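You operate a simulated robot arm through the tools that you are given. There is no shell and no other tool.

You run a simulated two-armed robot. Do the job below in one go: nothing can be reset, and whatever is moved stays where it is left.

JOB
Zero the photometer on the blank inside, then read vial V4.
Fine: The blank goes in hole 1 of the vial rack, V4 stays in the well. The lid is shut for each press and at the end.

The check looks at the end state, three seconds after you hand in, the way a careful person would. Anything else that was tipped, shoved, dropped, spilled or broken makes it a failure. A push-on lid holds only when it is set on centred and level and pressed home; a screw cap is set on level and turned clockwise until tight.

ROBOT AND FRAMES
Two 7-joint arms with fingered hands on one trunk that stands fixed in place. Base frame: the origin is at the foot of the trunk, x ahead of it, y to its left, z up; the work surface is at about z = 0.855. Readings come in m, rad, newtons and seconds.
The left shoulder is at [0.139, 0.125, 1.179], the right one opposite. With the tool pointing down near the work surface each hand reaches from about 0.5 to 0.9 m from the base axis, measured 20 degrees to its own side. Payload 3.7 kg a hand.
The TCP of each hand is the grasp point between the finger pads, 0.025 m short of the fingertips. In the tool frame z runs along the fingers and y along their closing line. The gripper opens to 0.088 m; its body begins 0.029 m behind the TCP. The gripper is a hand of 5 fingers: y runs from the thumb to the fingers, the wrist lies at [-0.013, -0.097, -0.162] in the tool frame, and closing takes about 1.5 s.
Orientation is that of the tool frame in the base frame, as a unit quaternion [w, x, y, z]. With the fingers straight down and the wrist toward the robot, the tool's x, y and z point along [0, 1, 0], [1, 0, 0] and [0, 0, -1] of the base frame.

CONTROLS
- The arms move only by the tool jog_arm. It takes "left_targets", "right_targets" or both (then of equal length, played together; a hand with none holds still); each is a list of rows, each a list of 6 numbers: the shift along the tool's x, y, z in m, then the turn, a rotation vector about the tool's x, y, z in rad. In form: [[x, y, z, ax, ay, az], ...]. A call has 1 to 20 rows; each row is the pose to reach, as a shift and turn from the pose commanded when the call began, along the tool's axes at that moment. "left_gripper" and "right_gripper" are, for a hand that has rows, the gripper command, from -1 (shut) to 1 (fully open), values between in proportion, set as the call begins (left out, the last holds). Rows are played at 5 a second. More than 0.05 m and 0.15 rad between two rows, or a gripper value outside its range, and nothing of the call is played. Where a pose cannot be reached the arm comes as near as it can. A force on the tool above 40 N (or 10 N above the force at the start of the call, whichever is more), or a blocked arm, ends the call early, and 0.2 s more pass. The fingers move at their own pace (about 0.045 m/s each) and stop on an object; they squeeze with about 29 N. The grip force told is the motor's: it shows also when the fingers shut on nothing. Time passes only in rows, and 0.2 s behind the last, so rows that repeat a pose let the fingers close. The reply holds the time, the measured pose of the TCP, the force on the tool along the base axes, the opening and the grip force, in the units named above and with some noise, with the torque about the TCP (base axes, N m) and any sound that the robot's microphone picked up.
- Cameras (640 x 400 px; columns grow to the right, rows downward): "scene" is now at [0.229, 0.0529, 1.3401]; the picture's right is [0.56, -0.83, 0.00], its down [-0.31, -0.21, -0.93] and it looks along [0.77, 0.52, -0.37] (base axes); focal length 258 px, centre (320, 200). "left" rides on the left gripper at [-0.059, -0.079, -0.105] in its tool frame; the picture's right is [-0.73, -0.32, 0.61], its down [0.62, -0.68, 0.38] and it looks along [0.29, 0.66, 0.70] (tool axes); focal length 234 px, centre (320, 200). "right" rides on the right gripper at [0.059, -0.079, -0.105] in its tool frame; the picture's right is [-0.73, 0.32, -0.61], its down [-0.62, -0.68, 0.38] and it looks along [-0.29, 0.66, 0.70] (tool axes); focal length 234 px, centre (320, 200). There is no depth. A picture from a camera that has moved, and an enlarged one, comes with that camera's place and axes in the base frame and with its lens.
- camera(camera): a new picture of that camera. It takes no simulated time.
- move_column(by): moves the trunk up (or, below 0, down) by that many m; the arms and the scene camera ride with it, the base frame stays. It gives what a move gives, with no picture.
- curl_fingers(index, middle, ring, little, thumb_bend, thumb_turn, hand): sets how far each is bent, from 0 (flat) to 1 (curled in); at 0.3 the hand is open as for a grip, at 0.7 the pads meet at the TCP. One left out holds its place. A second passes; each finger stops where it meets its share of the squeeze, and holds until it gets a number again. A gripper value or a shape takes the hand back. It gives what a move gives, with no picture; readings hold the bend of each and the force on index, middle, ring, little, thumb and palm. thumb_turn goes from beside the hand (0) to across from the fingers (1), as for a grip.
- preshape(shape, hand): the hand has 5 fingers and takes this shape, open, in about a second: jaw (thumb against the fingers, like two jaws); tri (thumb and two fingers); tip (a fingertip pinch); poke (one finger out to press); point (the index stretched); flat (the hand flat); cup (the hand cupped); fist (a fist). The gripper value then closes the fingers along that shape, each until it touches; the sizes above hold for jaw. It gives what a move gives, with no picture.
- pan_tilt(pan, tilt): turns the head with the scene camera to pan (to the left, within 1.396 rad either way) and tilt (down, from -0.506 to 1.204), counted from straight ahead of the robot (the tilt from the chest, where the trunk bows). It gives what a move gives.
- enlarge(camera, box): a new picture of the part [left, top, right, bottom] of that camera's present view, enlarged. It takes no simulated time.
- finish_job(): hands the job in; it is judged then, once.

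Nothing tells you positions but the pictures and the camera data. Unless the task says otherwise, let go and move clear before handing in.

The tools are called after "Call:" as name(argument=value, ...) on one line, values as JSON. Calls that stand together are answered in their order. jog_arm: Moves the arms, as the interface text tells. Its arguments: {"type":"object","properties":{"left_targets":{"type":"array","items":{"type":"array","items":{"type":"number"}}},"left_gripper":{"type":"number"},"right_targets":{"type":"array","items":{"type":"array","items":{"type":"number"}}},"right_gripper":{"type":"number"}},"required":[]} The other tools are called the same way: move_column (by) moves the trunk up or down; preshape (shape, hand) gives the hand a shape; curl_fingers (index, middle, ring, little, thumb_bend, thumb_turn, hand) moves the fingers one by one; pan_tilt (pan, tilt) turns the head that bears the scene camera; camera (camera) takes a picture; enlarge (camera, box) takes an enlarged picture of a part of a camera's view; finish_job () hands the job in.

At the start:

```text
time_s: 0.0
left_ee_pos: [0.3894, 0.4097, 1.2625]
left_orientation: [0.001, 0.707, 0.707, 0.0]
left_ft_force: [0.1, 0.3, 0.1]
left_moment: [-0.03, -0.01, 0.0]
left_finger_gap: 0.088
left_gripper_force: 0.0
left_shape: jaw
left_bend: [0.3, 0.3, 0.3, 0.3, 0.3, 0.98]
left_finger forces: [0.1, 0.1, 0.0, 0.0, 0.0, 0.1]
right_ee_pos: [0.5542, 0.0361, 1.2104]
right_orientation: [0.0, 0.707, 0.707, 0.001]
right_ft_force: [0.1, -0.4, -0.3]
right_moment: [-0.03, 0.03, 0.01]
right_finger_gap: 0.0878
right_gripper_force: 0.2
right_shape: jaw
right_bend: [0.3, 0.3, 0.3, 0.3, 0.3, 0.98]
right_finger forces: [0.0, 0.1, 0.0, 0.0, 0.0, 0.1]
trunk travel left (down, up): [-0.2, 0.215]
head pan, tilt (commanded): [0.59, 0.382]
```

scene: 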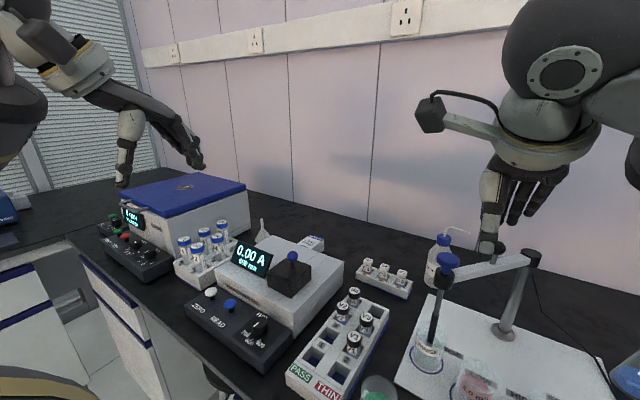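
right: 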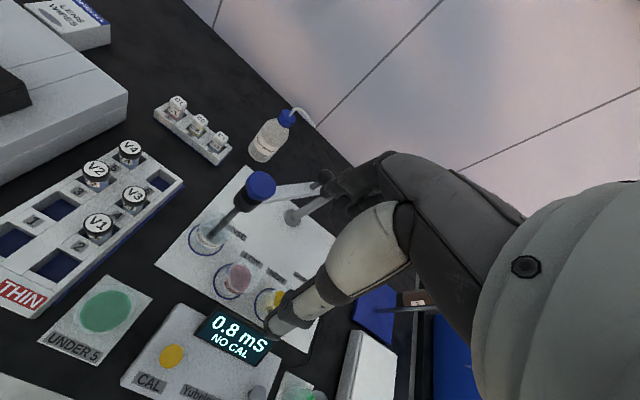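
left: 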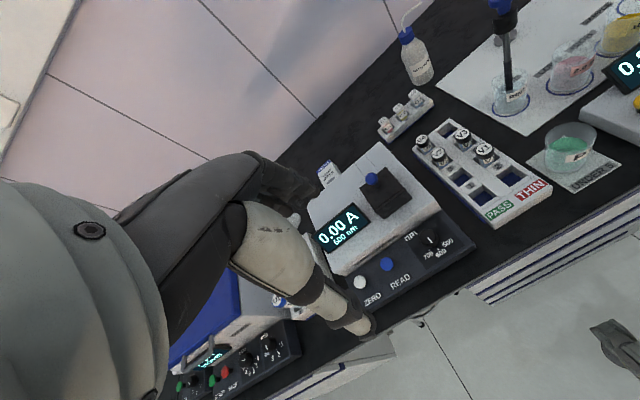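

I see a photometer (white box with a dark lid block with blue knob, display "0.00 A"), a panel in front with ZERO, READ and a wavelength dial, and a vial rack to its right with V1–V4. I'll look closer before moving anything.

Call:
enlarge(camera="scene", box=[170, 210, 350, 380])

Call:
enlarge(camera="scene", box=[280, 260, 420, 400])

Call:
enlarge(camera="left", box=[300, 140, 480, 310])

Call:
enlarge(camera="right", box=[0, 120, 200, 330])

```text
2.35 times, centred on (260, 295) of scene
camera zoom: at [0.229, 0.0529, 1.3401], right [0.56, -0.83, 0.0], down [-0.31, -0.21, -0.93], along [0.77, 0.52, -0.37], focal length 607 px, centre (461, -24)
```

zoom: 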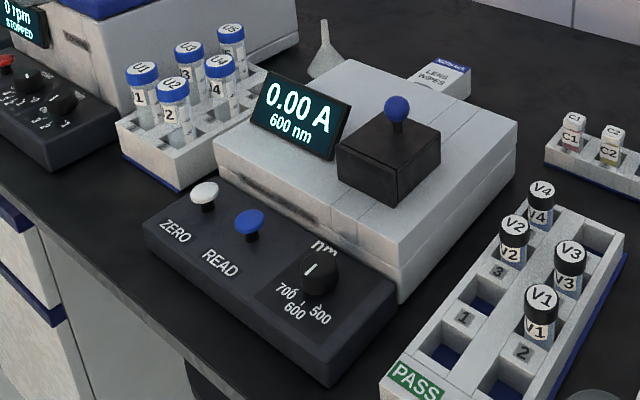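

```text
2.86 times, centred on (350, 330) of scene
camera zoom: at [0.229, 0.0529, 1.3401], right [0.56, -0.83, 0.0], down [-0.31, -0.21, -0.93], along [0.77, 0.52, -0.37], focal length 737 px, centre (234, -171)
```

zoom: 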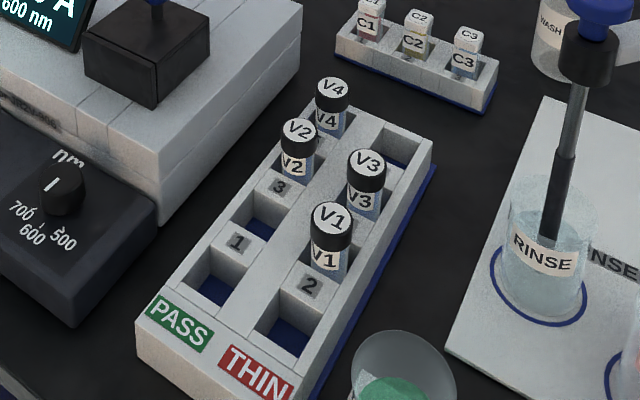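

```text
2.35 times, centred on (390, 225) of left
camera zoom: at [0.3105, 0.3511, 1.3677], right [-0.32, -0.73, -0.61], down [-0.68, 0.62, -0.38], along [0.66, 0.29, -0.7], focal length 551 px, centre (155, 141)
```

zoom: 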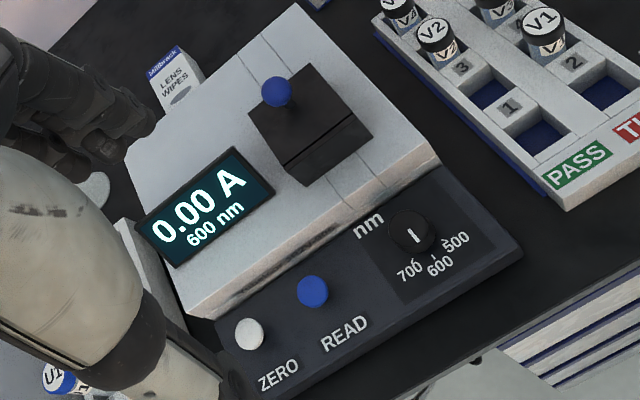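

```text
1.90 times, centred on (100, 225) of right
camera zoom: at [0.475, 0.0949, 1.3137], right [0.32, -0.73, 0.61], down [-0.68, -0.62, -0.38], along [0.66, -0.29, -0.7], focal length 446 px, centre (739, 152)
```

zoom: 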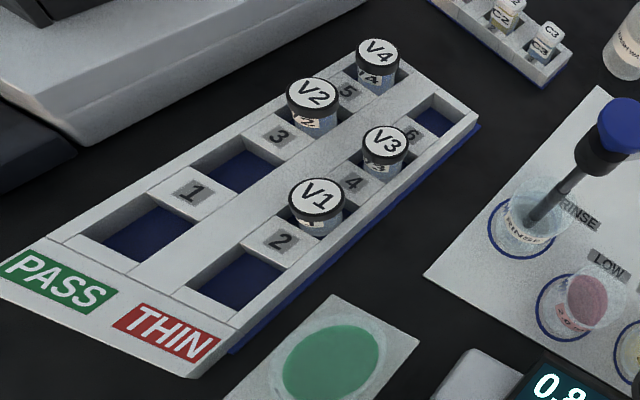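

The photometer sits at roughly (0.61, 0.39) with ZERO near (0.476, 0.52, 0.94) and READ near (0.48, 0.46, 0.93). I'll shape the left hand to poke and aim the head better so I can find the fingertip and the buttons precisely.

Call:
preshape(shape="poke", hand="left")

Call:
pan_tilt(pan=0.85, tilt=0.62)

Call:
camera(camera="scene")

Call:
camera(camera="left")

```text
time_s: 0.9
left_ee_pos: [0.3893, 0.4086, 1.2627]
left_orientation: [-0.001, 0.707, 0.707, 0.0]
left_ft_force: [0.1, -0.7, 0.0]
left_moment: [-0.02, 0.0, -0.03]
left_finger_gap: 0.0001
left_gripper_force: 0.1
left_shape: poke
left_bend: [0.7, 0.7, 0.99, 0.99, 1.0, 1.0]
left_finger forces: [0.1, 0.1, 0.0, 0.1, 0.0, 0.1]
right_ee_pos: [0.5554, 0.0378, 1.2098]
right_orientation: [0.0, 0.707, 0.708, 0.0]
right_ft_force: [1.6, -0.8, -0.1]
right_moment: [-0.03, 0.03, 0.04]
right_finger_gap: 0.088
right_gripper_force: 0.1
right_shape: jaw
right_bend: [0.3, 0.3, 0.3, 0.3, 0.3, 0.98]
right_finger forces: [0.0, 0.0, 0.1, 0.0, 0.1, 0.0]
trunk travel left (down, up): [-0.2, 0.215]
head pan, tilt (commanded): [0.59, 0.382]
```

```text
time_s: 1.7
left_ee_pos: [0.3901, 0.4095, 1.263]
left_orientation: [0.0, 0.707, 0.707, 0.001]
left_ft_force: [-0.3, 1.2, 0.1]
left_moment: [-0.02, -0.02, -0.04]
left_finger_gap: 0.0
left_gripper_force: 0.0
left_shape: poke
left_bend: [0.7, 0.7, 0.99, 0.99, 1.0, 1.0]
left_finger forces: [0.0, 0.1, 0.1, 0.0, 0.0, 0.0]
right_ee_pos: [0.5541, 0.0365, 1.2085]
right_orientation: [0.0, 0.708, 0.706, -0.001]
right_ft_force: [0.2, 0.8, -0.6]
right_moment: [-0.04, 0.02, 0.02]
right_finger_gap: 0.0876
right_gripper_force: 0.1
right_shape: jaw
right_bend: [0.3, 0.3, 0.3, 0.3, 0.3, 0.98]
right_finger forces: [0.1, 0.1, 0.0, 0.0, 0.0, 0.0]
trunk travel left (down, up): [-0.2, 0.215]
head pan, tilt (commanded): [0.85, 0.62]
```

```text
taken
camera scene: at [0.2099, 0.0671, 1.3187], right [0.75, -0.66, 0.0], down [-0.38, -0.44, -0.81], along [0.54, 0.61, -0.58], focal length 258 px, centre (320, 200)
```

scene: 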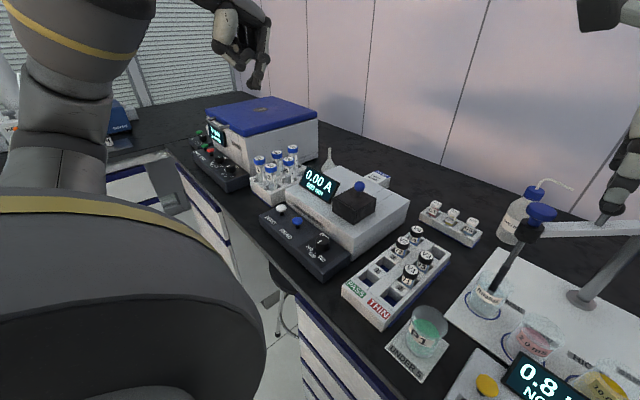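

```text
taken
camera left: at [0.3105, 0.3511, 1.3677], right [-0.32, -0.73, -0.61], down [-0.68, 0.62, -0.38], along [0.66, 0.29, -0.7], focal length 234 px, centre (320, 200)
```

left: 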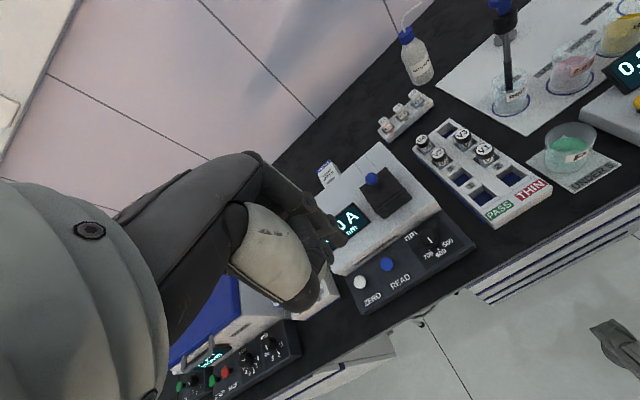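

The hand took the poke shape (index and middle bent at 0.7). I'll look at the fingers up close to locate the tip.

Call:
enlarge(camera="left", box=[200, 140, 400, 320])

Call:
enlarge(camera="scene", box=[180, 0, 300, 100])

Call:
enlarge(camera="scene", box=[240, 150, 460, 330])

```text
2.22 times, centred on (300, 230) of left
camera zoom: at [0.3105, 0.3511, 1.3677], right [-0.32, -0.73, -0.61], down [-0.68, 0.62, -0.38], along [0.66, 0.29, -0.7], focal length 520 px, centre (364, 133)
```

zoom: 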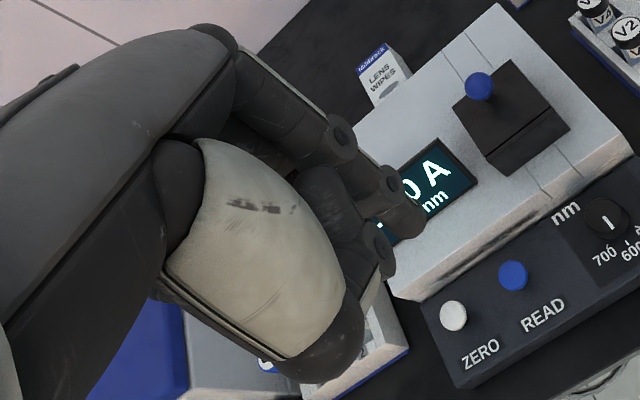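

```text
4.00 times, centred on (240, 50) of scene
camera zoom: at [0.2099, 0.0671, 1.3187], right [0.75, -0.66, 0.0], down [-0.38, -0.44, -0.81], along [0.54, 0.61, -0.58], focal length 1032 px, centre (640, 800)
```

zoom: 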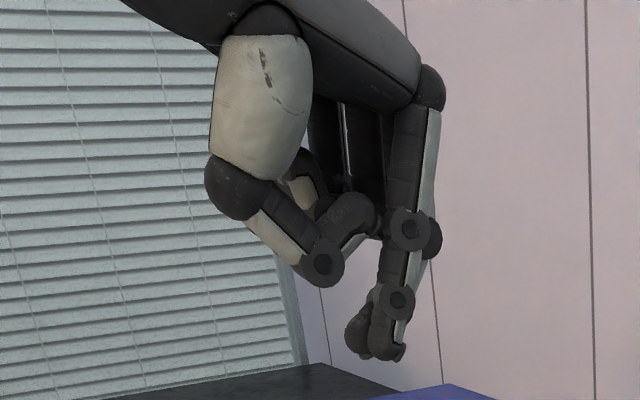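

```text
2.22 times, centred on (350, 240) of scene
camera zoom: at [0.2099, 0.0671, 1.3187], right [0.75, -0.66, 0.0], down [-0.38, -0.44, -0.81], along [0.54, 0.61, -0.58], focal length 574 px, centre (253, 111)
```

zoom: 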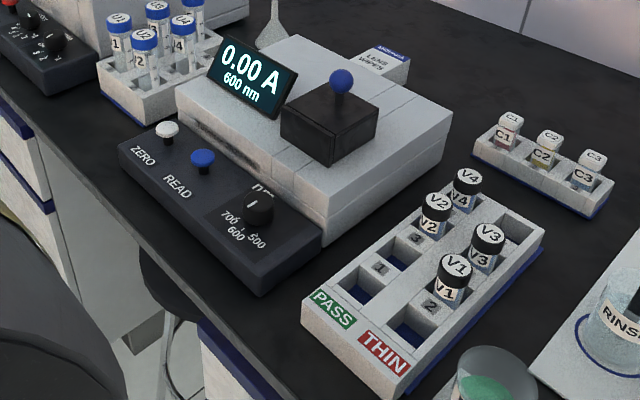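

The poke shape puts two fingertips side by side; I'll try the "point" shape for a single clear index tip, and look again.

Call:
preshape(shape="point", hand="left")

Call:
jog_arm(left_targets=[[0.02, 0.0, 0.03, 0, 0, 0], [0.04, 0.0, 0.06, 0, 0, 0], [0.06, 0.0, 0.09, 0, 0, 0]])

Call:
enlarge(camera="left", box=[200, 140, 400, 320])

Call:
enlarge(camera="scene", box=[180, 0, 340, 130])

```text
time_s: 2.6
left_ee_pos: [0.3899, 0.4091, 1.2617]
left_orientation: [0.0, 0.707, 0.707, 0.001]
left_ft_force: [0.4, 0.8, -0.2]
left_moment: [-0.01, 0.01, -0.02]
left_finger_gap: 0.0
left_gripper_force: 0.0
left_shape: point
left_bend: [0.2, 1.0, 1.0, 1.0, 0.98, 0.88]
left_finger forces: [0.0, 0.0, 0.0, 0.0, 0.0, 0.0]
right_ee_pos: [0.5549, 0.0379, 1.2093]
right_orientation: [0.0, 0.707, 0.707, 0.0]
right_ft_force: [-1.1, -0.8, 0.4]
right_moment: [0.05, 0.0, 0.02]
right_finger_gap: 0.0875
right_gripper_force: 0.0
right_shape: jaw
right_bend: [0.3, 0.3, 0.3, 0.3, 0.3, 0.98]
right_finger forces: [0.0, 0.1, 0.1, 0.0, 0.0, 0.0]
trunk travel left (down, up): [-0.2, 0.215]
head pan, tilt (commanded): [0.85, 0.62]
```

```text
time_s: 3.4
left_ee_pos: [0.3921, 0.4706, 1.1706]
left_orientation: [-0.001, 0.706, 0.708, 0.0]
left_ft_force: [1.6, 0.2, 1.3]
left_moment: [0.01, -0.03, 0.02]
left_finger_gap: 0.0001
left_gripper_force: 0.1
left_shape: point
left_bend: [0.2, 1.0, 1.0, 1.0, 0.98, 0.88]
left_finger forces: [0.1, 0.0, 0.0, 0.1, 0.1, 0.0]
right_ee_pos: [0.5557, 0.0378, 1.2088]
right_orientation: [-0.001, 0.707, 0.707, -0.001]
right_ft_force: [-0.1, 0.5, -0.6]
right_moment: [-0.03, -0.01, 0.0]
right_finger_gap: 0.0875
right_gripper_force: 0.1
right_shape: jaw
right_bend: [0.3, 0.3, 0.3, 0.3, 0.3, 0.98]
right_finger forces: [0.0, 0.0, 0.0, 0.0, 0.0, 0.0]
trunk travel left (down, up): [-0.2, 0.215]
head pan, tilt (commanded): [0.85, 0.62]
```

```text
2.22 times, centred on (300, 230) of left
camera zoom: at [0.3125, 0.412, 1.2771], right [-0.32, -0.73, -0.61], down [-0.68, 0.62, -0.38], along [0.66, 0.29, -0.7], focal length 520 px, centre (364, 133)
```

zoom: 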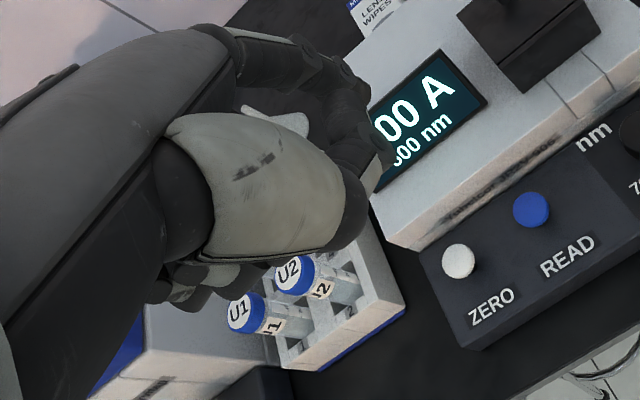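

```text
3.08 times, centred on (260, 65) of scene
camera zoom: at [0.2103, 0.0677, 1.3185], right [0.75, -0.66, 0.0], down [-0.38, -0.44, -0.81], along [0.54, 0.61, -0.58], focal length 794 px, centre (505, 615)
```

zoom: 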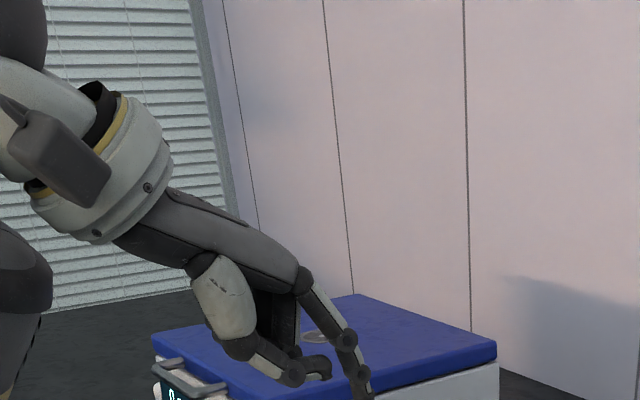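

The index now points out alone. I'll zoom on its tip in both cameras to triangulate where it is in the tool frame.

Call:
enlarge(camera="scene", box=[220, 90, 340, 190])

Call:
enlarge(camera="left", box=[260, 140, 360, 240])

Call:
camera(camera="right")

```text
4.00 times, centred on (280, 140) of scene
camera zoom: at [0.2103, 0.0677, 1.3185], right [0.75, -0.66, 0.0], down [-0.38, -0.44, -0.81], along [0.54, 0.61, -0.58], focal length 1032 px, centre (480, 440)
```

zoom: 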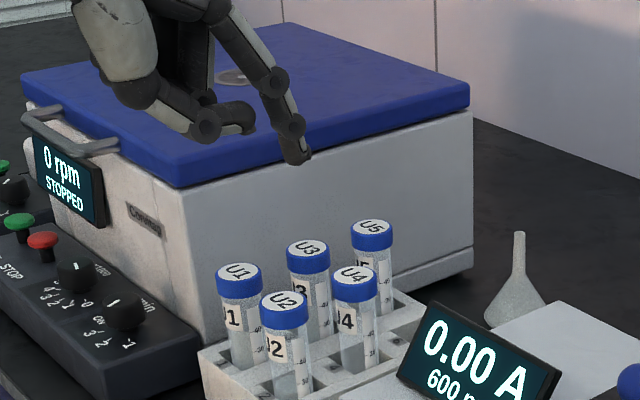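

```text
4.00 times, centred on (310, 190) of left
camera zoom: at [0.3125, 0.412, 1.2771], right [-0.32, -0.73, -0.61], down [-0.68, 0.62, -0.38], along [0.66, 0.29, -0.7], focal length 937 px, centre (360, 240)
```

zoom: 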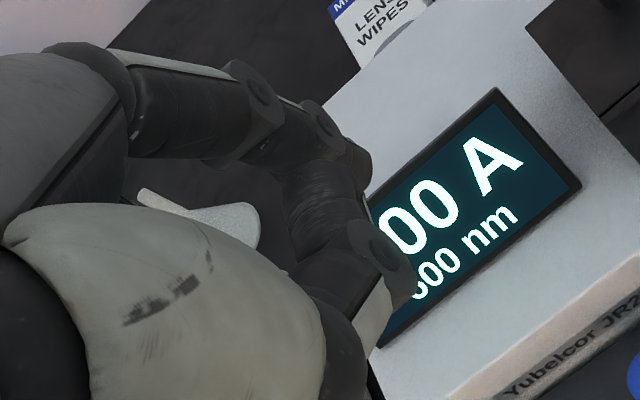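

```text
taken
camera right: at [0.4755, 0.0955, 1.3134], right [0.32, -0.73, 0.61], down [-0.68, -0.62, -0.38], along [0.66, -0.29, -0.7], focal length 234 px, centre (320, 200)
```

right: 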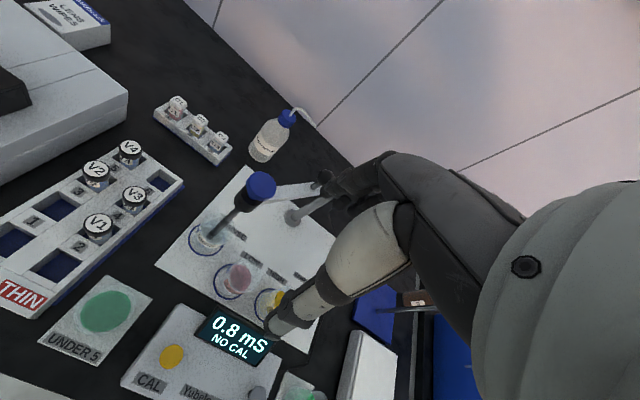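

The index tip lies about [-0.013, +0.054, +0.019] from the TCP in the tool frame, and ZERO appears near (0.488, 0.535, ~0.91). I'll move the hand above it, still high, for a closer look.

Call:
jog_arm(left_targets=[[0.02, 0.01, 0.03, 0, 0, 0], [0.04, 0.02, 0.06, 0, 0, 0], [0.06, 0.03, 0.09, 0, 0, 0], [0.077, 0.042, 0.11, 0, 0, 0]])

Call:
camera(camera="left")

Call:
enlarge(camera="scene", box=[200, 110, 380, 270])

```text
time_s: 4.4
left_ee_pos: [0.4309, 0.5465, 1.0618]
left_orientation: [0.0, 0.707, 0.708, 0.0]
left_ft_force: [-0.3, -0.2, -0.1]
left_moment: [0.0, -0.01, 0.01]
left_finger_gap: 0.0
left_gripper_force: 0.1
left_shape: point
left_bend: [0.2, 1.0, 1.0, 1.0, 0.98, 0.88]
left_finger forces: [0.0, 0.1, 0.0, 0.0, 0.0, 0.1]
right_ee_pos: [0.5551, 0.0376, 1.2094]
right_orientation: [0.0, 0.706, 0.708, 0.0]
right_ft_force: [-0.7, 0.0, 0.0]
right_moment: [-0.01, 0.01, -0.01]
right_finger_gap: 0.0874
right_gripper_force: 0.1
right_shape: jaw
right_bend: [0.3, 0.3, 0.3, 0.3, 0.3, 0.98]
right_finger forces: [0.0, 0.1, 0.0, 0.0, 0.0, 0.0]
trunk travel left (down, up): [-0.2, 0.215]
head pan, tilt (commanded): [0.85, 0.62]
```

```text
taken
camera left: at [0.3518, 0.4884, 1.1675], right [-0.32, -0.73, -0.61], down [-0.68, 0.62, -0.38], along [0.66, 0.29, -0.7], focal length 234 px, centre (320, 200)
```

left: 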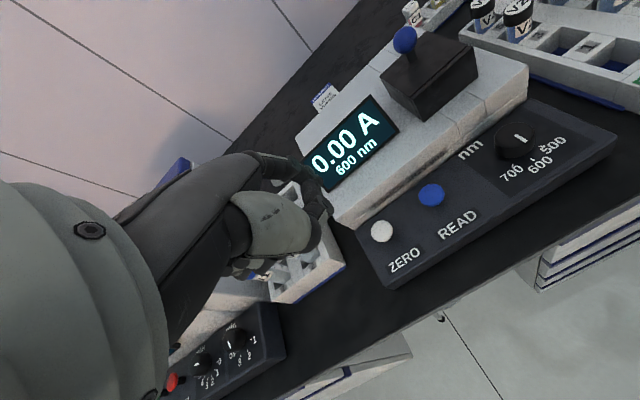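

```text
2.50 times, centred on (290, 190) of scene
camera zoom: at [0.2099, 0.0673, 1.3186], right [0.75, -0.66, 0.0], down [-0.38, -0.44, -0.81], along [0.54, 0.61, -0.58], focal length 645 px, centre (395, 225)
```

zoom: 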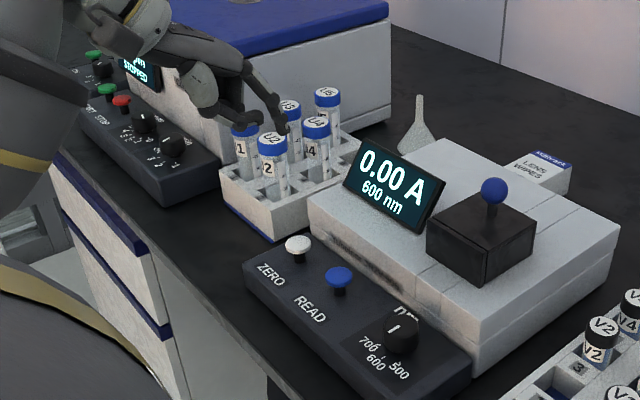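

ZERO triangulates to (0.489, 0.539, 0.91) and READ to (0.490, 0.469, 0.91). I'll check the fingertip against ZERO closely before descending.

Call:
enlarge(camera="left", box=[270, 140, 430, 260])

Call:
enlarge(camera="scene", box=[230, 130, 330, 220])

```text
3.33 times, centred on (350, 200) of left
camera zoom: at [0.3518, 0.4884, 1.1675], right [-0.32, -0.73, -0.61], down [-0.68, 0.62, -0.38], along [0.66, 0.29, -0.7], focal length 781 px, centre (220, 200)
```

zoom: 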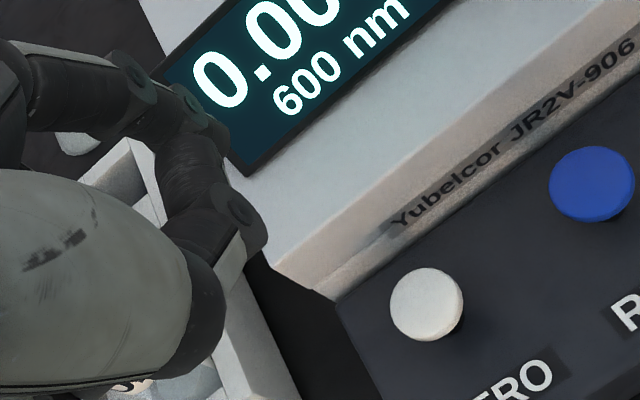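

```text
4.44 times, centred on (280, 175) of scene
camera zoom: at [0.2099, 0.0673, 1.3186], right [0.75, -0.66, 0.0], down [-0.38, -0.44, -0.81], along [0.54, 0.61, -0.58], focal length 1147 px, centre (498, 311)
```

zoom: 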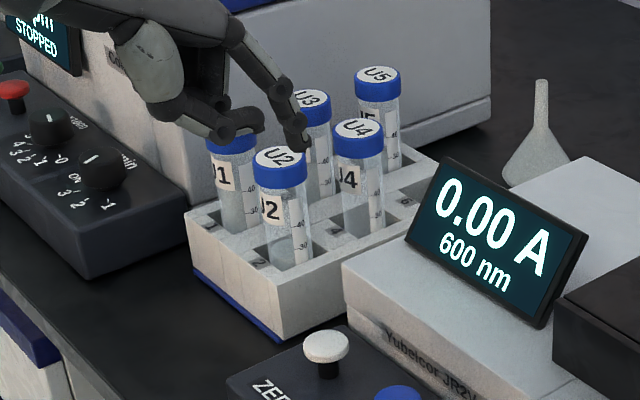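

The fingertip triangulates cleanly. Before pressing I'll confirm that the lid is seated flat.

Call:
enlarge(camera="left", box=[360, 10, 540, 130])

Call:
enlarge(camera="scene", box=[320, 160, 440, 250])

```text
3.33 times, centred on (450, 70) of left
camera zoom: at [0.3518, 0.4884, 1.1675], right [-0.32, -0.73, -0.61], down [-0.68, 0.62, -0.38], along [0.66, 0.29, -0.7], focal length 781 px, centre (-113, 633)
```

zoom: 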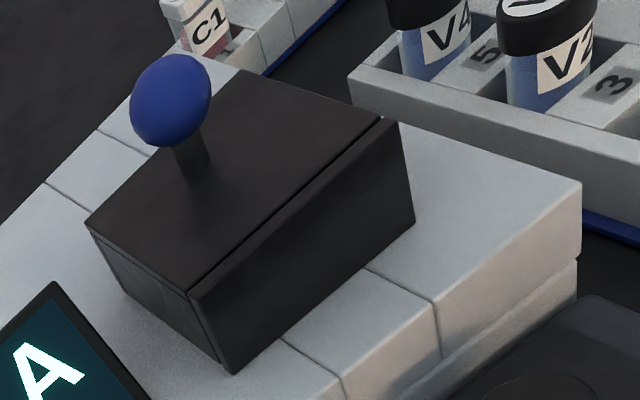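

```text
4.44 times, centred on (380, 205) of scene
camera zoom: at [0.2099, 0.0673, 1.3186], right [0.75, -0.66, 0.0], down [-0.38, -0.44, -0.81], along [0.54, 0.61, -0.58], focal length 1147 px, centre (53, 178)
```

zoom: 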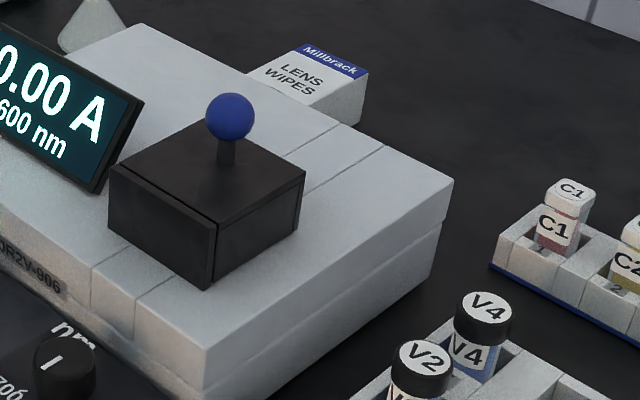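

The lid sits flush and level. I'll descend over ZERO to about 3 cm above and check the alignment.

Call:
jog_arm(left_targets=[[0.007, 0.006, 0.03, 0, 0, 0], [0.007, 0.006, 0.06, 0, 0, 0], [0.007, 0.006, 0.09, 0, 0, 0], [0.007, 0.006, 0.105, 0, 0, 0]])

Call:
enlarge(camera="left", box=[270, 140, 430, 260])

Call:
enlarge(camera="scene", box=[230, 160, 330, 240])

```text
time_s: 5.4
left_ee_pos: [0.438, 0.5538, 0.9574]
left_orientation: [0.0, 0.708, 0.707, 0.0]
left_ft_force: [-0.8, 0.3, -0.2]
left_moment: [0.0, 0.01, 0.05]
left_finger_gap: 0.0
left_gripper_force: 0.1
left_shape: point
left_bend: [0.2, 1.0, 1.0, 1.0, 0.98, 0.88]
left_finger forces: [0.0, 0.0, 0.0, 0.0, 0.0, 0.1]
right_ee_pos: [0.5551, 0.0374, 1.2094]
right_orientation: [0.0, 0.708, 0.707, 0.0]
right_ft_force: [-0.3, -0.4, -0.5]
right_moment: [-0.01, 0.02, 0.01]
right_finger_gap: 0.0876
right_gripper_force: 0.1
right_shape: jaw
right_bend: [0.3, 0.3, 0.3, 0.3, 0.3, 0.98]
right_finger forces: [0.0, 0.1, 0.1, 0.0, 0.0, 0.0]
trunk travel left (down, up): [-0.2, 0.215]
head pan, tilt (commanded): [0.85, 0.62]
```

```text
3.33 times, centred on (350, 200) of left
camera zoom: at [0.3588, 0.4949, 1.0633], right [-0.32, -0.73, -0.61], down [-0.68, 0.62, -0.38], along [0.66, 0.29, -0.7], focal length 781 px, centre (220, 200)
```

zoom: 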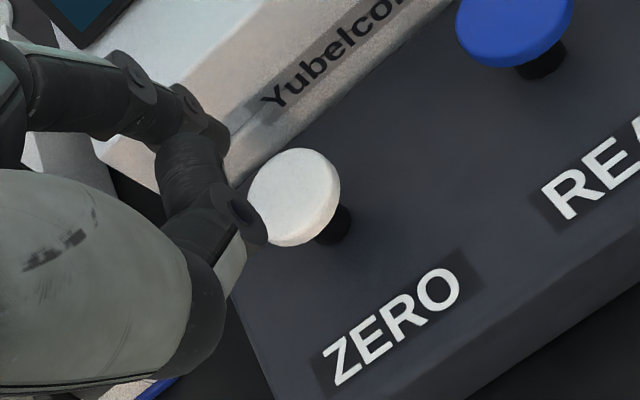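

```text
5.00 times, centred on (280, 200) of scene
camera zoom: at [0.2098, 0.0671, 1.3187], right [0.75, -0.66, 0.0], down [-0.38, -0.44, -0.81], along [0.54, 0.61, -0.58], focal length 1290 px, centre (520, 200)
```

zoom: 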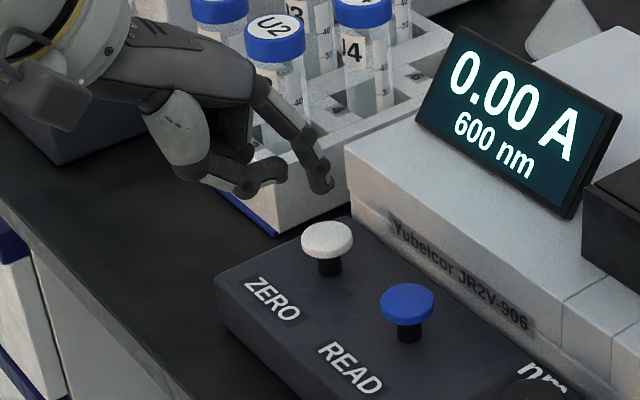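

The tip is right over the ZERO cap (within ~1 mm) and about 3 cm above it. I'll press slowly in small steps.

Call:
jog_arm(left_targets=[[0, 0, 0.012, 0, 0, 0], [0, 0, 0.022, 0, 0, 0], [0, 0, 0.028, 0, 0, 0], [0, 0, 0.031, 0, 0, 0], [0, 0, 0.034, 0, 0, 0], [0, 0, 0.036, 0, 0, 0]])

Call:
enlarge(camera="scene", box=[230, 160, 330, 240])

Call:
enlarge(camera="left", box=[270, 140, 430, 260])

```text
time_s: 6.8
left_ee_pos: [0.4369, 0.5538, 0.9219]
left_orientation: [-0.001, 0.707, 0.707, 0.0]
left_ft_force: [-0.5, 1.5, 2.4]
left_moment: [0.0, -0.13, -0.01]
left_finger_gap: 0.0001
left_gripper_force: 0.0
left_shape: point
left_bend: [0.19, 1.0, 1.0, 1.0, 0.98, 0.88]
left_finger forces: [2.6, 0.1, 0.1, 0.1, 0.0, 0.0]
right_ee_pos: [0.5548, 0.0368, 1.2099]
right_orientation: [0.0, 0.707, 0.707, 0.0]
right_ft_force: [0.5, -0.2, -0.8]
right_moment: [0.02, 0.01, -0.02]
right_finger_gap: 0.0879
right_gripper_force: 0.1
right_shape: jaw
right_bend: [0.3, 0.3, 0.3, 0.3, 0.3, 0.98]
right_finger forces: [0.0, 0.0, 0.0, 0.0, 0.0, 0.1]
trunk travel left (down, up): [-0.2, 0.215]
head pan, tilt (commanded): [0.85, 0.62]
heard: click
```

```text
5.00 times, centred on (280, 200) of scene
camera zoom: at [0.2096, 0.0669, 1.3187], right [0.75, -0.66, 0.0], down [-0.38, -0.44, -0.81], along [0.54, 0.61, -0.58], focal length 1290 px, centre (520, 200)
```

zoom: 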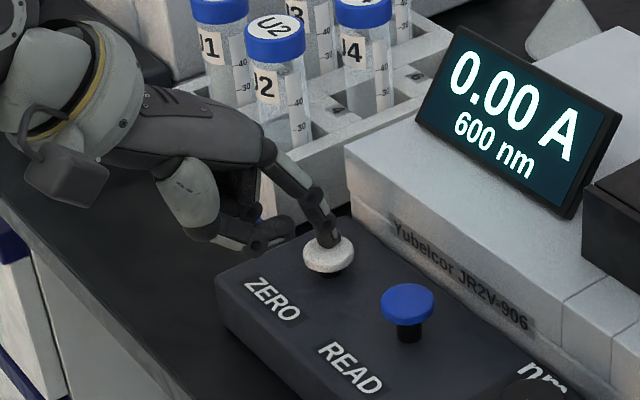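

```text
3.33 times, centred on (350, 200) of left
camera zoom: at [0.3587, 0.4953, 1.0277], right [-0.32, -0.73, -0.61], down [-0.68, 0.62, -0.38], along [0.66, 0.29, -0.7], focal length 781 px, centre (220, 200)
```

zoom: 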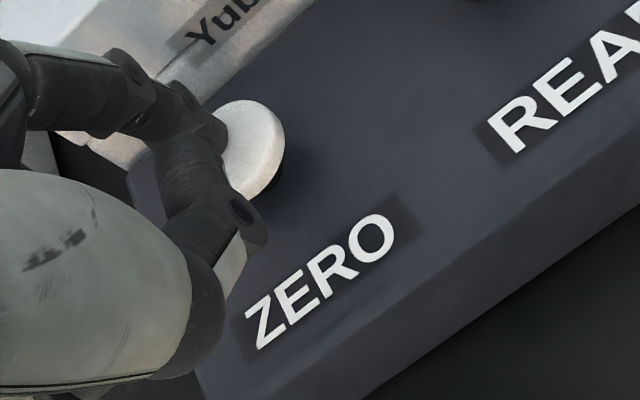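

A click was heard with the fingertip on ZERO. I'll lift off and check the display.

Call:
jog_arm(left_targets=[[0, 0, 0, 0, 0, 0], [0, 0, -0.02, 0, 0, 0], [0, 0, -0.05, 0, 0, 0], [0, 0, -0.08, 0, 0, 0]])

Call:
enlarge(camera="scene", box=[230, 130, 430, 260])

```text
time_s: 7.8
left_ee_pos: [0.4363, 0.5521, 1.0018]
left_orientation: [0.0, 0.707, 0.707, 0.0]
left_ft_force: [-0.1, -1.0, -0.8]
left_moment: [0.01, 0.0, 0.02]
left_finger_gap: 0.0
left_gripper_force: 0.0
left_shape: point
left_bend: [0.2, 1.0, 1.0, 1.0, 0.98, 0.88]
left_finger forces: [0.1, 0.1, 0.0, 0.0, 0.0, 0.0]
right_ee_pos: [0.5543, 0.0363, 1.2097]
right_orientation: [-0.001, 0.707, 0.708, 0.0]
right_ft_force: [0.4, -0.6, -0.7]
right_moment: [0.0, -0.02, -0.01]
right_finger_gap: 0.0875
right_gripper_force: 0.0
right_shape: jaw
right_bend: [0.3, 0.3, 0.3, 0.3, 0.3, 0.98]
right_finger forces: [0.0, 0.0, 0.1, 0.1, 0.0, 0.0]
trunk travel left (down, up): [-0.2, 0.215]
head pan, tilt (commanded): [0.85, 0.62]
```

```text
3.08 times, centred on (330, 195) of scene
camera zoom: at [0.2097, 0.067, 1.3187], right [0.75, -0.66, 0.0], down [-0.38, -0.44, -0.81], along [0.54, 0.61, -0.58], focal length 794 px, centre (289, 215)
```

zoom: 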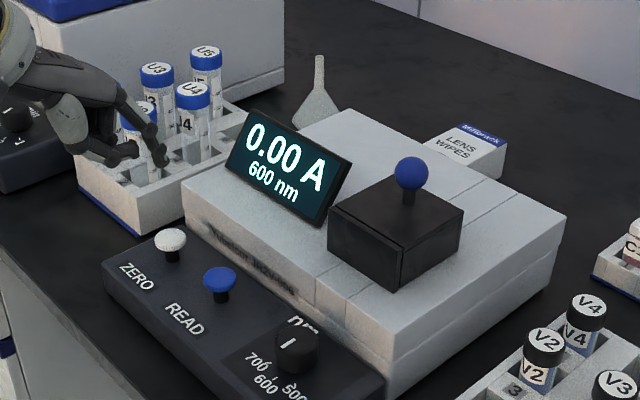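

The display reads 0.00 A after the click. Next I need to learn how the lid opens, so I'll raise the hand and bring its camera near the lid.

Call:
jog_arm(left_targets=[[0, 0, -0.04, 0, 0, 0], [0, 0, -0.08, 0, 0, 0], [-0.04, 0.01, -0.09, 0, 0, 0], [-0.08, 0.02, -0.09, 0, 0, 0], [-0.12, 0.03, -0.09, 0, 0, 0], [-0.16, 0.04, -0.09, 0, 0, 0], [-0.19, 0.04, -0.09, 0, 0, 0]])

Call:
preshape(shape="tri", hand="left")

Call:
camera(camera="left")

Call:
camera(camera="scene")

```text
time_s: 9.4
left_ee_pos: [0.4781, 0.3629, 1.0901]
left_orientation: [0.0, 0.706, 0.708, 0.001]
left_ft_force: [-0.3, 0.4, -0.2]
left_moment: [-0.01, 0.0, 0.01]
left_finger_gap: 0.0002
left_gripper_force: 0.0
left_shape: point
left_bend: [0.2, 1.0, 1.0, 1.0, 0.98, 0.88]
left_finger forces: [0.1, 0.0, 0.1, 0.0, 0.0, 0.0]
right_ee_pos: [0.5553, 0.0365, 1.21]
right_orientation: [0.0, 0.707, 0.707, 0.0]
right_ft_force: [0.4, 0.9, 0.3]
right_moment: [-0.02, 0.02, 0.01]
right_finger_gap: 0.0876
right_gripper_force: 0.1
right_shape: jaw
right_bend: [0.3, 0.3, 0.3, 0.3, 0.3, 0.98]
right_finger forces: [0.0, 0.1, 0.1, 0.0, 0.0, 0.0]
trunk travel left (down, up): [-0.2, 0.215]
head pan, tilt (commanded): [0.85, 0.62]
```

```text
time_s: 10.3
left_ee_pos: [0.478, 0.3631, 1.0905]
left_orientation: [0.0, 0.707, 0.707, 0.001]
left_ft_force: [-0.1, 0.3, -0.7]
left_moment: [0.01, -0.03, 0.02]
left_finger_gap: 0.0877
left_gripper_force: 0.0
left_shape: tri
left_bend: [0.3, 0.3, 0.99, 0.99, 0.3, 0.97]
left_finger forces: [0.0, 0.0, 0.1, 0.0, 0.0, 0.0]
right_ee_pos: [0.555, 0.0364, 1.2107]
right_orientation: [0.0, 0.707, 0.707, 0.001]
right_ft_force: [-0.2, 0.4, 0.4]
right_moment: [0.02, 0.03, -0.01]
right_finger_gap: 0.0875
right_gripper_force: 0.1
right_shape: jaw
right_bend: [0.3, 0.3, 0.3, 0.3, 0.3, 0.98]
right_finger forces: [0.1, 0.0, 0.0, 0.1, 0.0, 0.0]
trunk travel left (down, up): [-0.2, 0.215]
head pan, tilt (commanded): [0.85, 0.62]
```

```text
taken
camera left: at [0.3985, 0.3051, 1.1957], right [-0.32, -0.73, -0.61], down [-0.68, 0.62, -0.38], along [0.66, 0.29, -0.7], focal length 234 px, centre (320, 200)
```

left: 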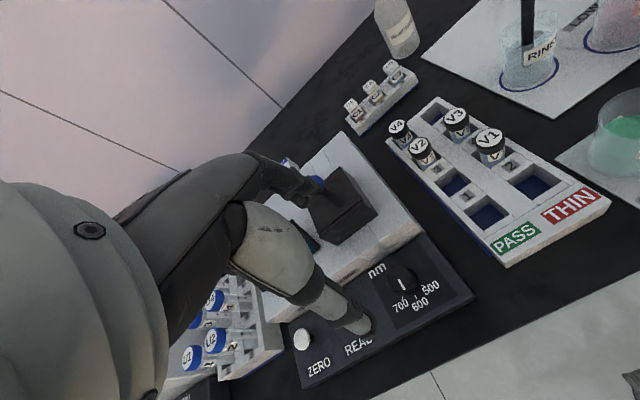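

```text
taken
camera scene: at [0.2098, 0.0672, 1.3187], right [0.75, -0.66, 0.0], down [-0.38, -0.44, -0.81], along [0.54, 0.61, -0.58], focal length 258 px, centre (320, 200)
```

scene: 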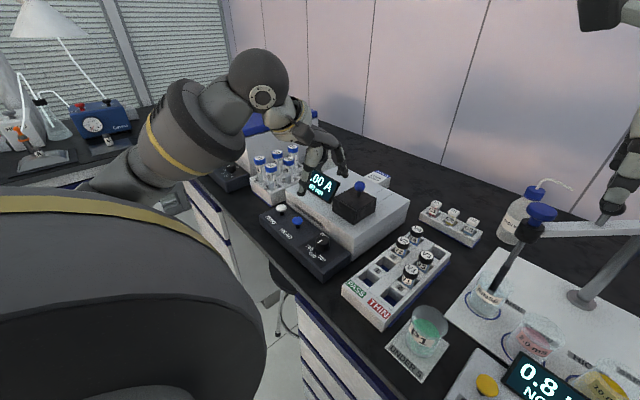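

Now a close look at the lid from this side and a first overhead-ish view of the rack.

Call:
enlarge(camera="left", box=[270, 130, 430, 250])

Call:
enlarge(camera="left", box=[370, 80, 610, 270])

Call:
enlarge(camera="scene", box=[300, 150, 420, 250])

```text
3.33 times, centred on (350, 190) of left
camera zoom: at [0.3985, 0.3051, 1.1957], right [-0.32, -0.73, -0.61], down [-0.68, 0.62, -0.38], along [0.66, 0.29, -0.7], focal length 781 px, centre (220, 233)
```

zoom: 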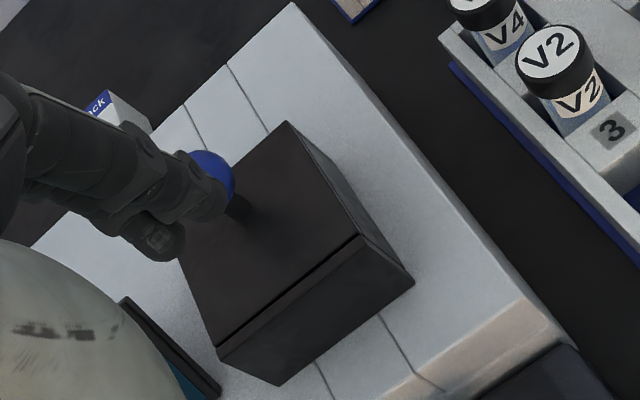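

```text
2.11 times, centred on (490, 175) of left
camera zoom: at [0.3985, 0.3051, 1.1957], right [-0.32, -0.73, -0.61], down [-0.68, 0.62, -0.38], along [0.66, 0.29, -0.7], focal length 493 px, centre (-38, 253)
```

zoom: 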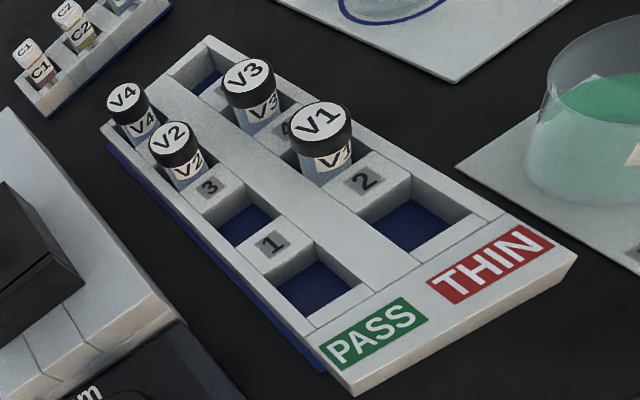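

```text
4.00 times, centred on (360, 200) of scene
camera zoom: at [0.2098, 0.0672, 1.3187], right [0.75, -0.66, 0.0], down [-0.38, -0.44, -0.81], along [0.54, 0.61, -0.58], focal length 1032 px, centre (160, 200)
```

zoom: 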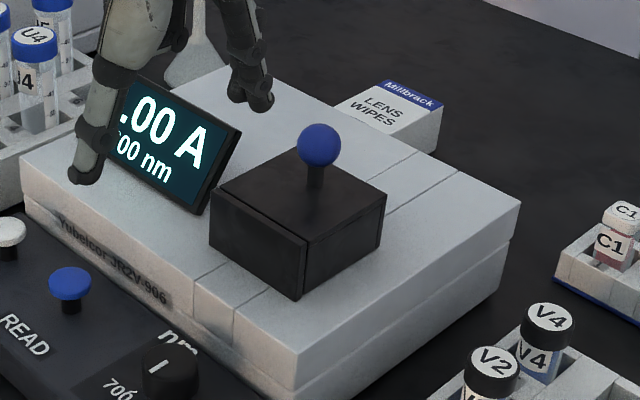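

The lid is a hollow hood, about 7 cm square with its top at z≈0.971, and a 25 mm knob at about (0.612, 0.385, 0.998). I'll bring the three-finger grip above the knob and check alignment.

Call:
jog_arm(left_targets=[[0.006, 0.035, 0, 0, 0, 0], [0.012, 0.07, 0, 0, 0, 0], [0.018, 0.105, 0, 0, 0, 0], [0.022, 0.134, 0, 0, 0, 0]])

Call:
camera(camera="left")

Call:
enlarge(camera="scene", box=[290, 100, 450, 230])

```text
time_s: 11.3
left_ee_pos: [0.6134, 0.3881, 1.0917]
left_orientation: [0.0, 0.707, 0.707, 0.0]
left_ft_force: [-0.1, 0.1, 0.6]
left_moment: [-0.01, 0.03, 0.02]
left_finger_gap: 0.0878
left_gripper_force: 0.1
left_shape: tri
left_bend: [0.3, 0.3, 0.99, 0.99, 0.3, 0.97]
left_finger forces: [0.0, 0.0, 0.1, 0.0, 0.1, 0.0]
right_ee_pos: [0.5547, 0.0371, 1.2103]
right_orientation: [-0.001, 0.707, 0.707, -0.001]
right_ft_force: [0.3, -0.9, -0.8]
right_moment: [0.01, 0.01, -0.04]
right_finger_gap: 0.0877
right_gripper_force: 0.0
right_shape: jaw
right_bend: [0.3, 0.3, 0.3, 0.3, 0.3, 0.98]
right_finger forces: [0.0, 0.0, 0.1, 0.0, 0.0, 0.0]
trunk travel left (down, up): [-0.2, 0.215]
head pan, tilt (commanded): [0.85, 0.62]
```

```text
taken
camera left: at [0.5338, 0.3293, 1.1973], right [-0.32, -0.73, -0.61], down [-0.68, 0.62, -0.38], along [0.66, 0.29, -0.7], focal length 234 px, centre (320, 200)
```

left: 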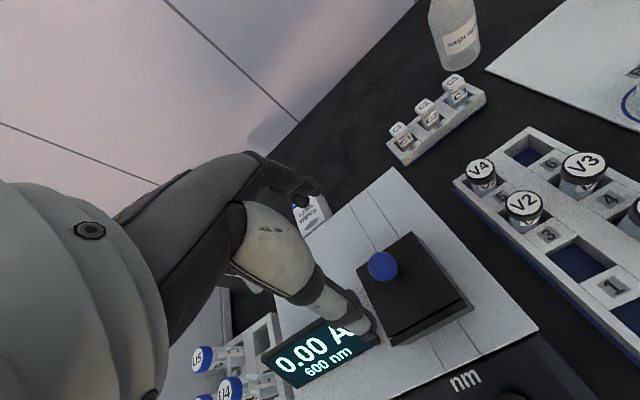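

```text
3.08 times, centred on (370, 165) of scene
camera zoom: at [0.2102, 0.0673, 1.3186], right [0.75, -0.66, 0.0], down [-0.38, -0.44, -0.81], along [0.54, 0.61, -0.58], focal length 794 px, centre (166, 308)
```

zoom: 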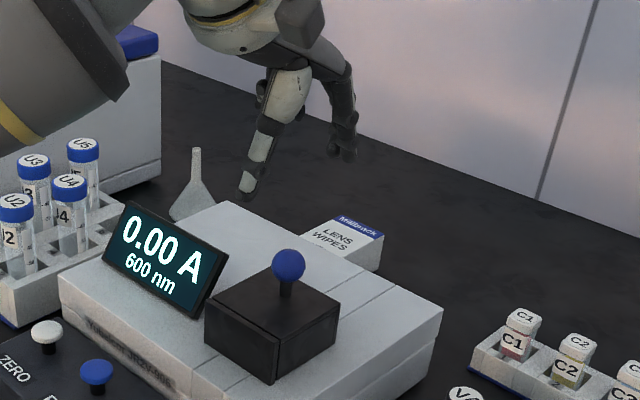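

Good view of lid and rack from here; zooming in on both.

Call:
enlarge(camera="left", box=[330, 190, 510, 360])

Call:
enlarge(camera="left", box=[440, 120, 640, 320])

Call:
enlarge(camera="left", box=[220, 140, 400, 350])

```text
2.35 times, centred on (420, 275) of left
camera zoom: at [0.5338, 0.3293, 1.1973], right [-0.32, -0.73, -0.61], down [-0.68, 0.62, -0.38], along [0.66, 0.29, -0.7], focal length 551 px, centre (85, 24)
```

zoom: 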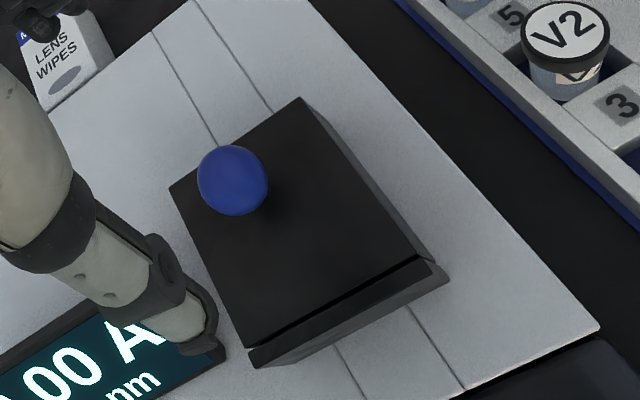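

```text
2.00 times, centred on (540, 220) of left
camera zoom: at [0.5338, 0.3293, 1.1973], right [-0.32, -0.73, -0.61], down [-0.68, 0.62, -0.38], along [0.66, 0.29, -0.7], focal length 468 px, centre (-120, 160)
```

zoom: 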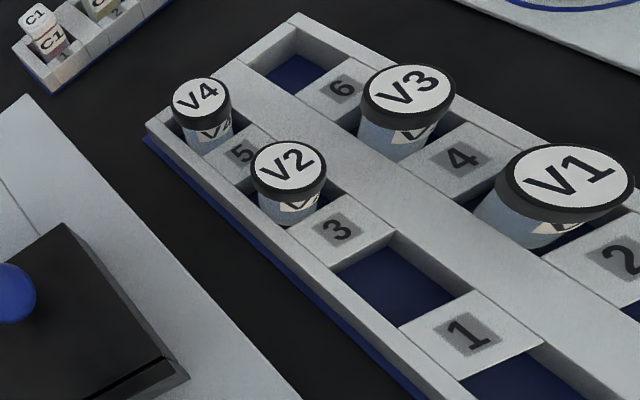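

```text
1.90 times, centred on (310, 245) of left
camera zoom: at [0.5338, 0.3293, 1.1973], right [-0.32, -0.73, -0.61], down [-0.68, 0.62, -0.38], along [0.66, 0.29, -0.7], focal length 446 px, centre (339, 114)
```

zoom: 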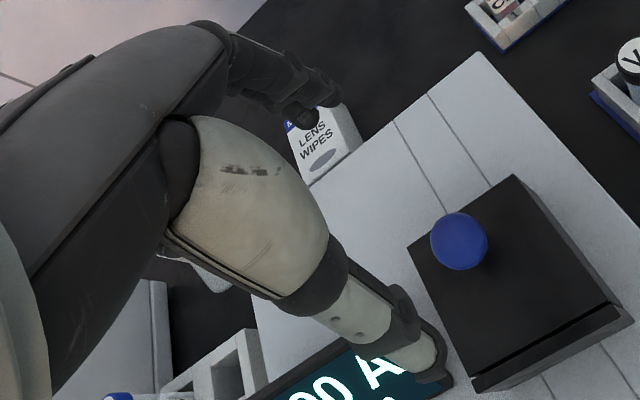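

The knob sits at (0.612, 0.385), and the TCP is centred over it. I'll lower so the pads straddle the ball and verify before closing.

Call:
jog_arm(left_targets=[[0, 0, 0.03, 0, 0, 0], [0, -0.001, 0.06, 0, 0, 0], [0, -0.001, 0.08, 0, 0, 0], [0, -0.001, 0.089, 0, 0, 0]])

Call:
enlarge(camera="left", box=[220, 140, 400, 350])

Call:
enlarge(camera="scene", box=[290, 120, 430, 240])

```text
time_s: 12.3
left_ee_pos: [0.6117, 0.386, 1.0021]
left_orientation: [0.001, 0.707, 0.707, 0.0]
left_ft_force: [1.1, 0.3, 0.9]
left_moment: [-0.02, -0.02, -0.02]
left_finger_gap: 0.0876
left_gripper_force: 0.0
left_shape: tri
left_bend: [0.3, 0.3, 0.99, 0.99, 0.3, 0.97]
left_finger forces: [0.0, 0.1, 0.0, 0.1, 0.0, 0.0]
right_ee_pos: [0.5545, 0.0353, 1.2102]
right_orientation: [0.0, 0.706, 0.708, -0.001]
right_ft_force: [0.1, 0.0, -0.1]
right_moment: [0.01, 0.03, 0.0]
right_finger_gap: 0.0876
right_gripper_force: 0.0
right_shape: jaw
right_bend: [0.3, 0.3, 0.3, 0.3, 0.3, 0.98]
right_finger forces: [0.0, 0.1, 0.0, 0.0, 0.0, 0.1]
trunk travel left (down, up): [-0.2, 0.215]
head pan, tilt (commanded): [0.85, 0.62]
```

```text
1.90 times, centred on (310, 245) of left
camera zoom: at [0.5319, 0.3274, 1.1079], right [-0.32, -0.73, -0.61], down [-0.68, 0.62, -0.38], along [0.66, 0.29, -0.7], focal length 446 px, centre (339, 114)
```

zoom: 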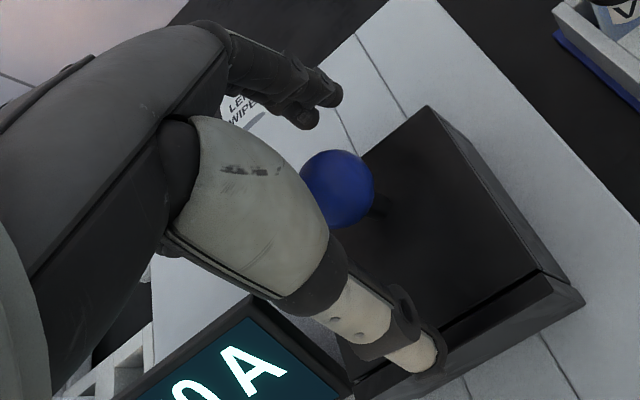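

```text
3.33 times, centred on (360, 180) of scene
camera zoom: at [0.2098, 0.0671, 1.3187], right [0.75, -0.66, 0.0], down [-0.38, -0.44, -0.81], along [0.54, 0.61, -0.58], focal length 860 px, centre (187, 267)
```

zoom: 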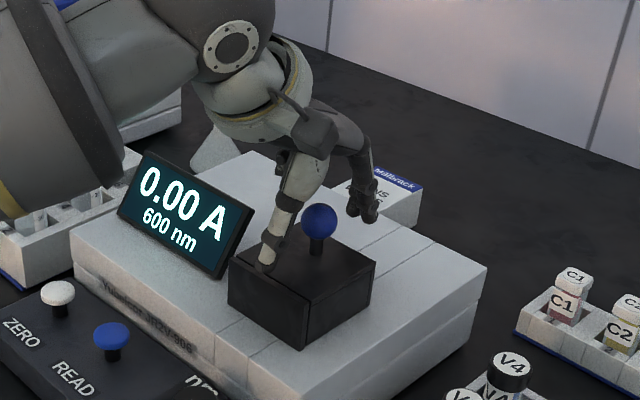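

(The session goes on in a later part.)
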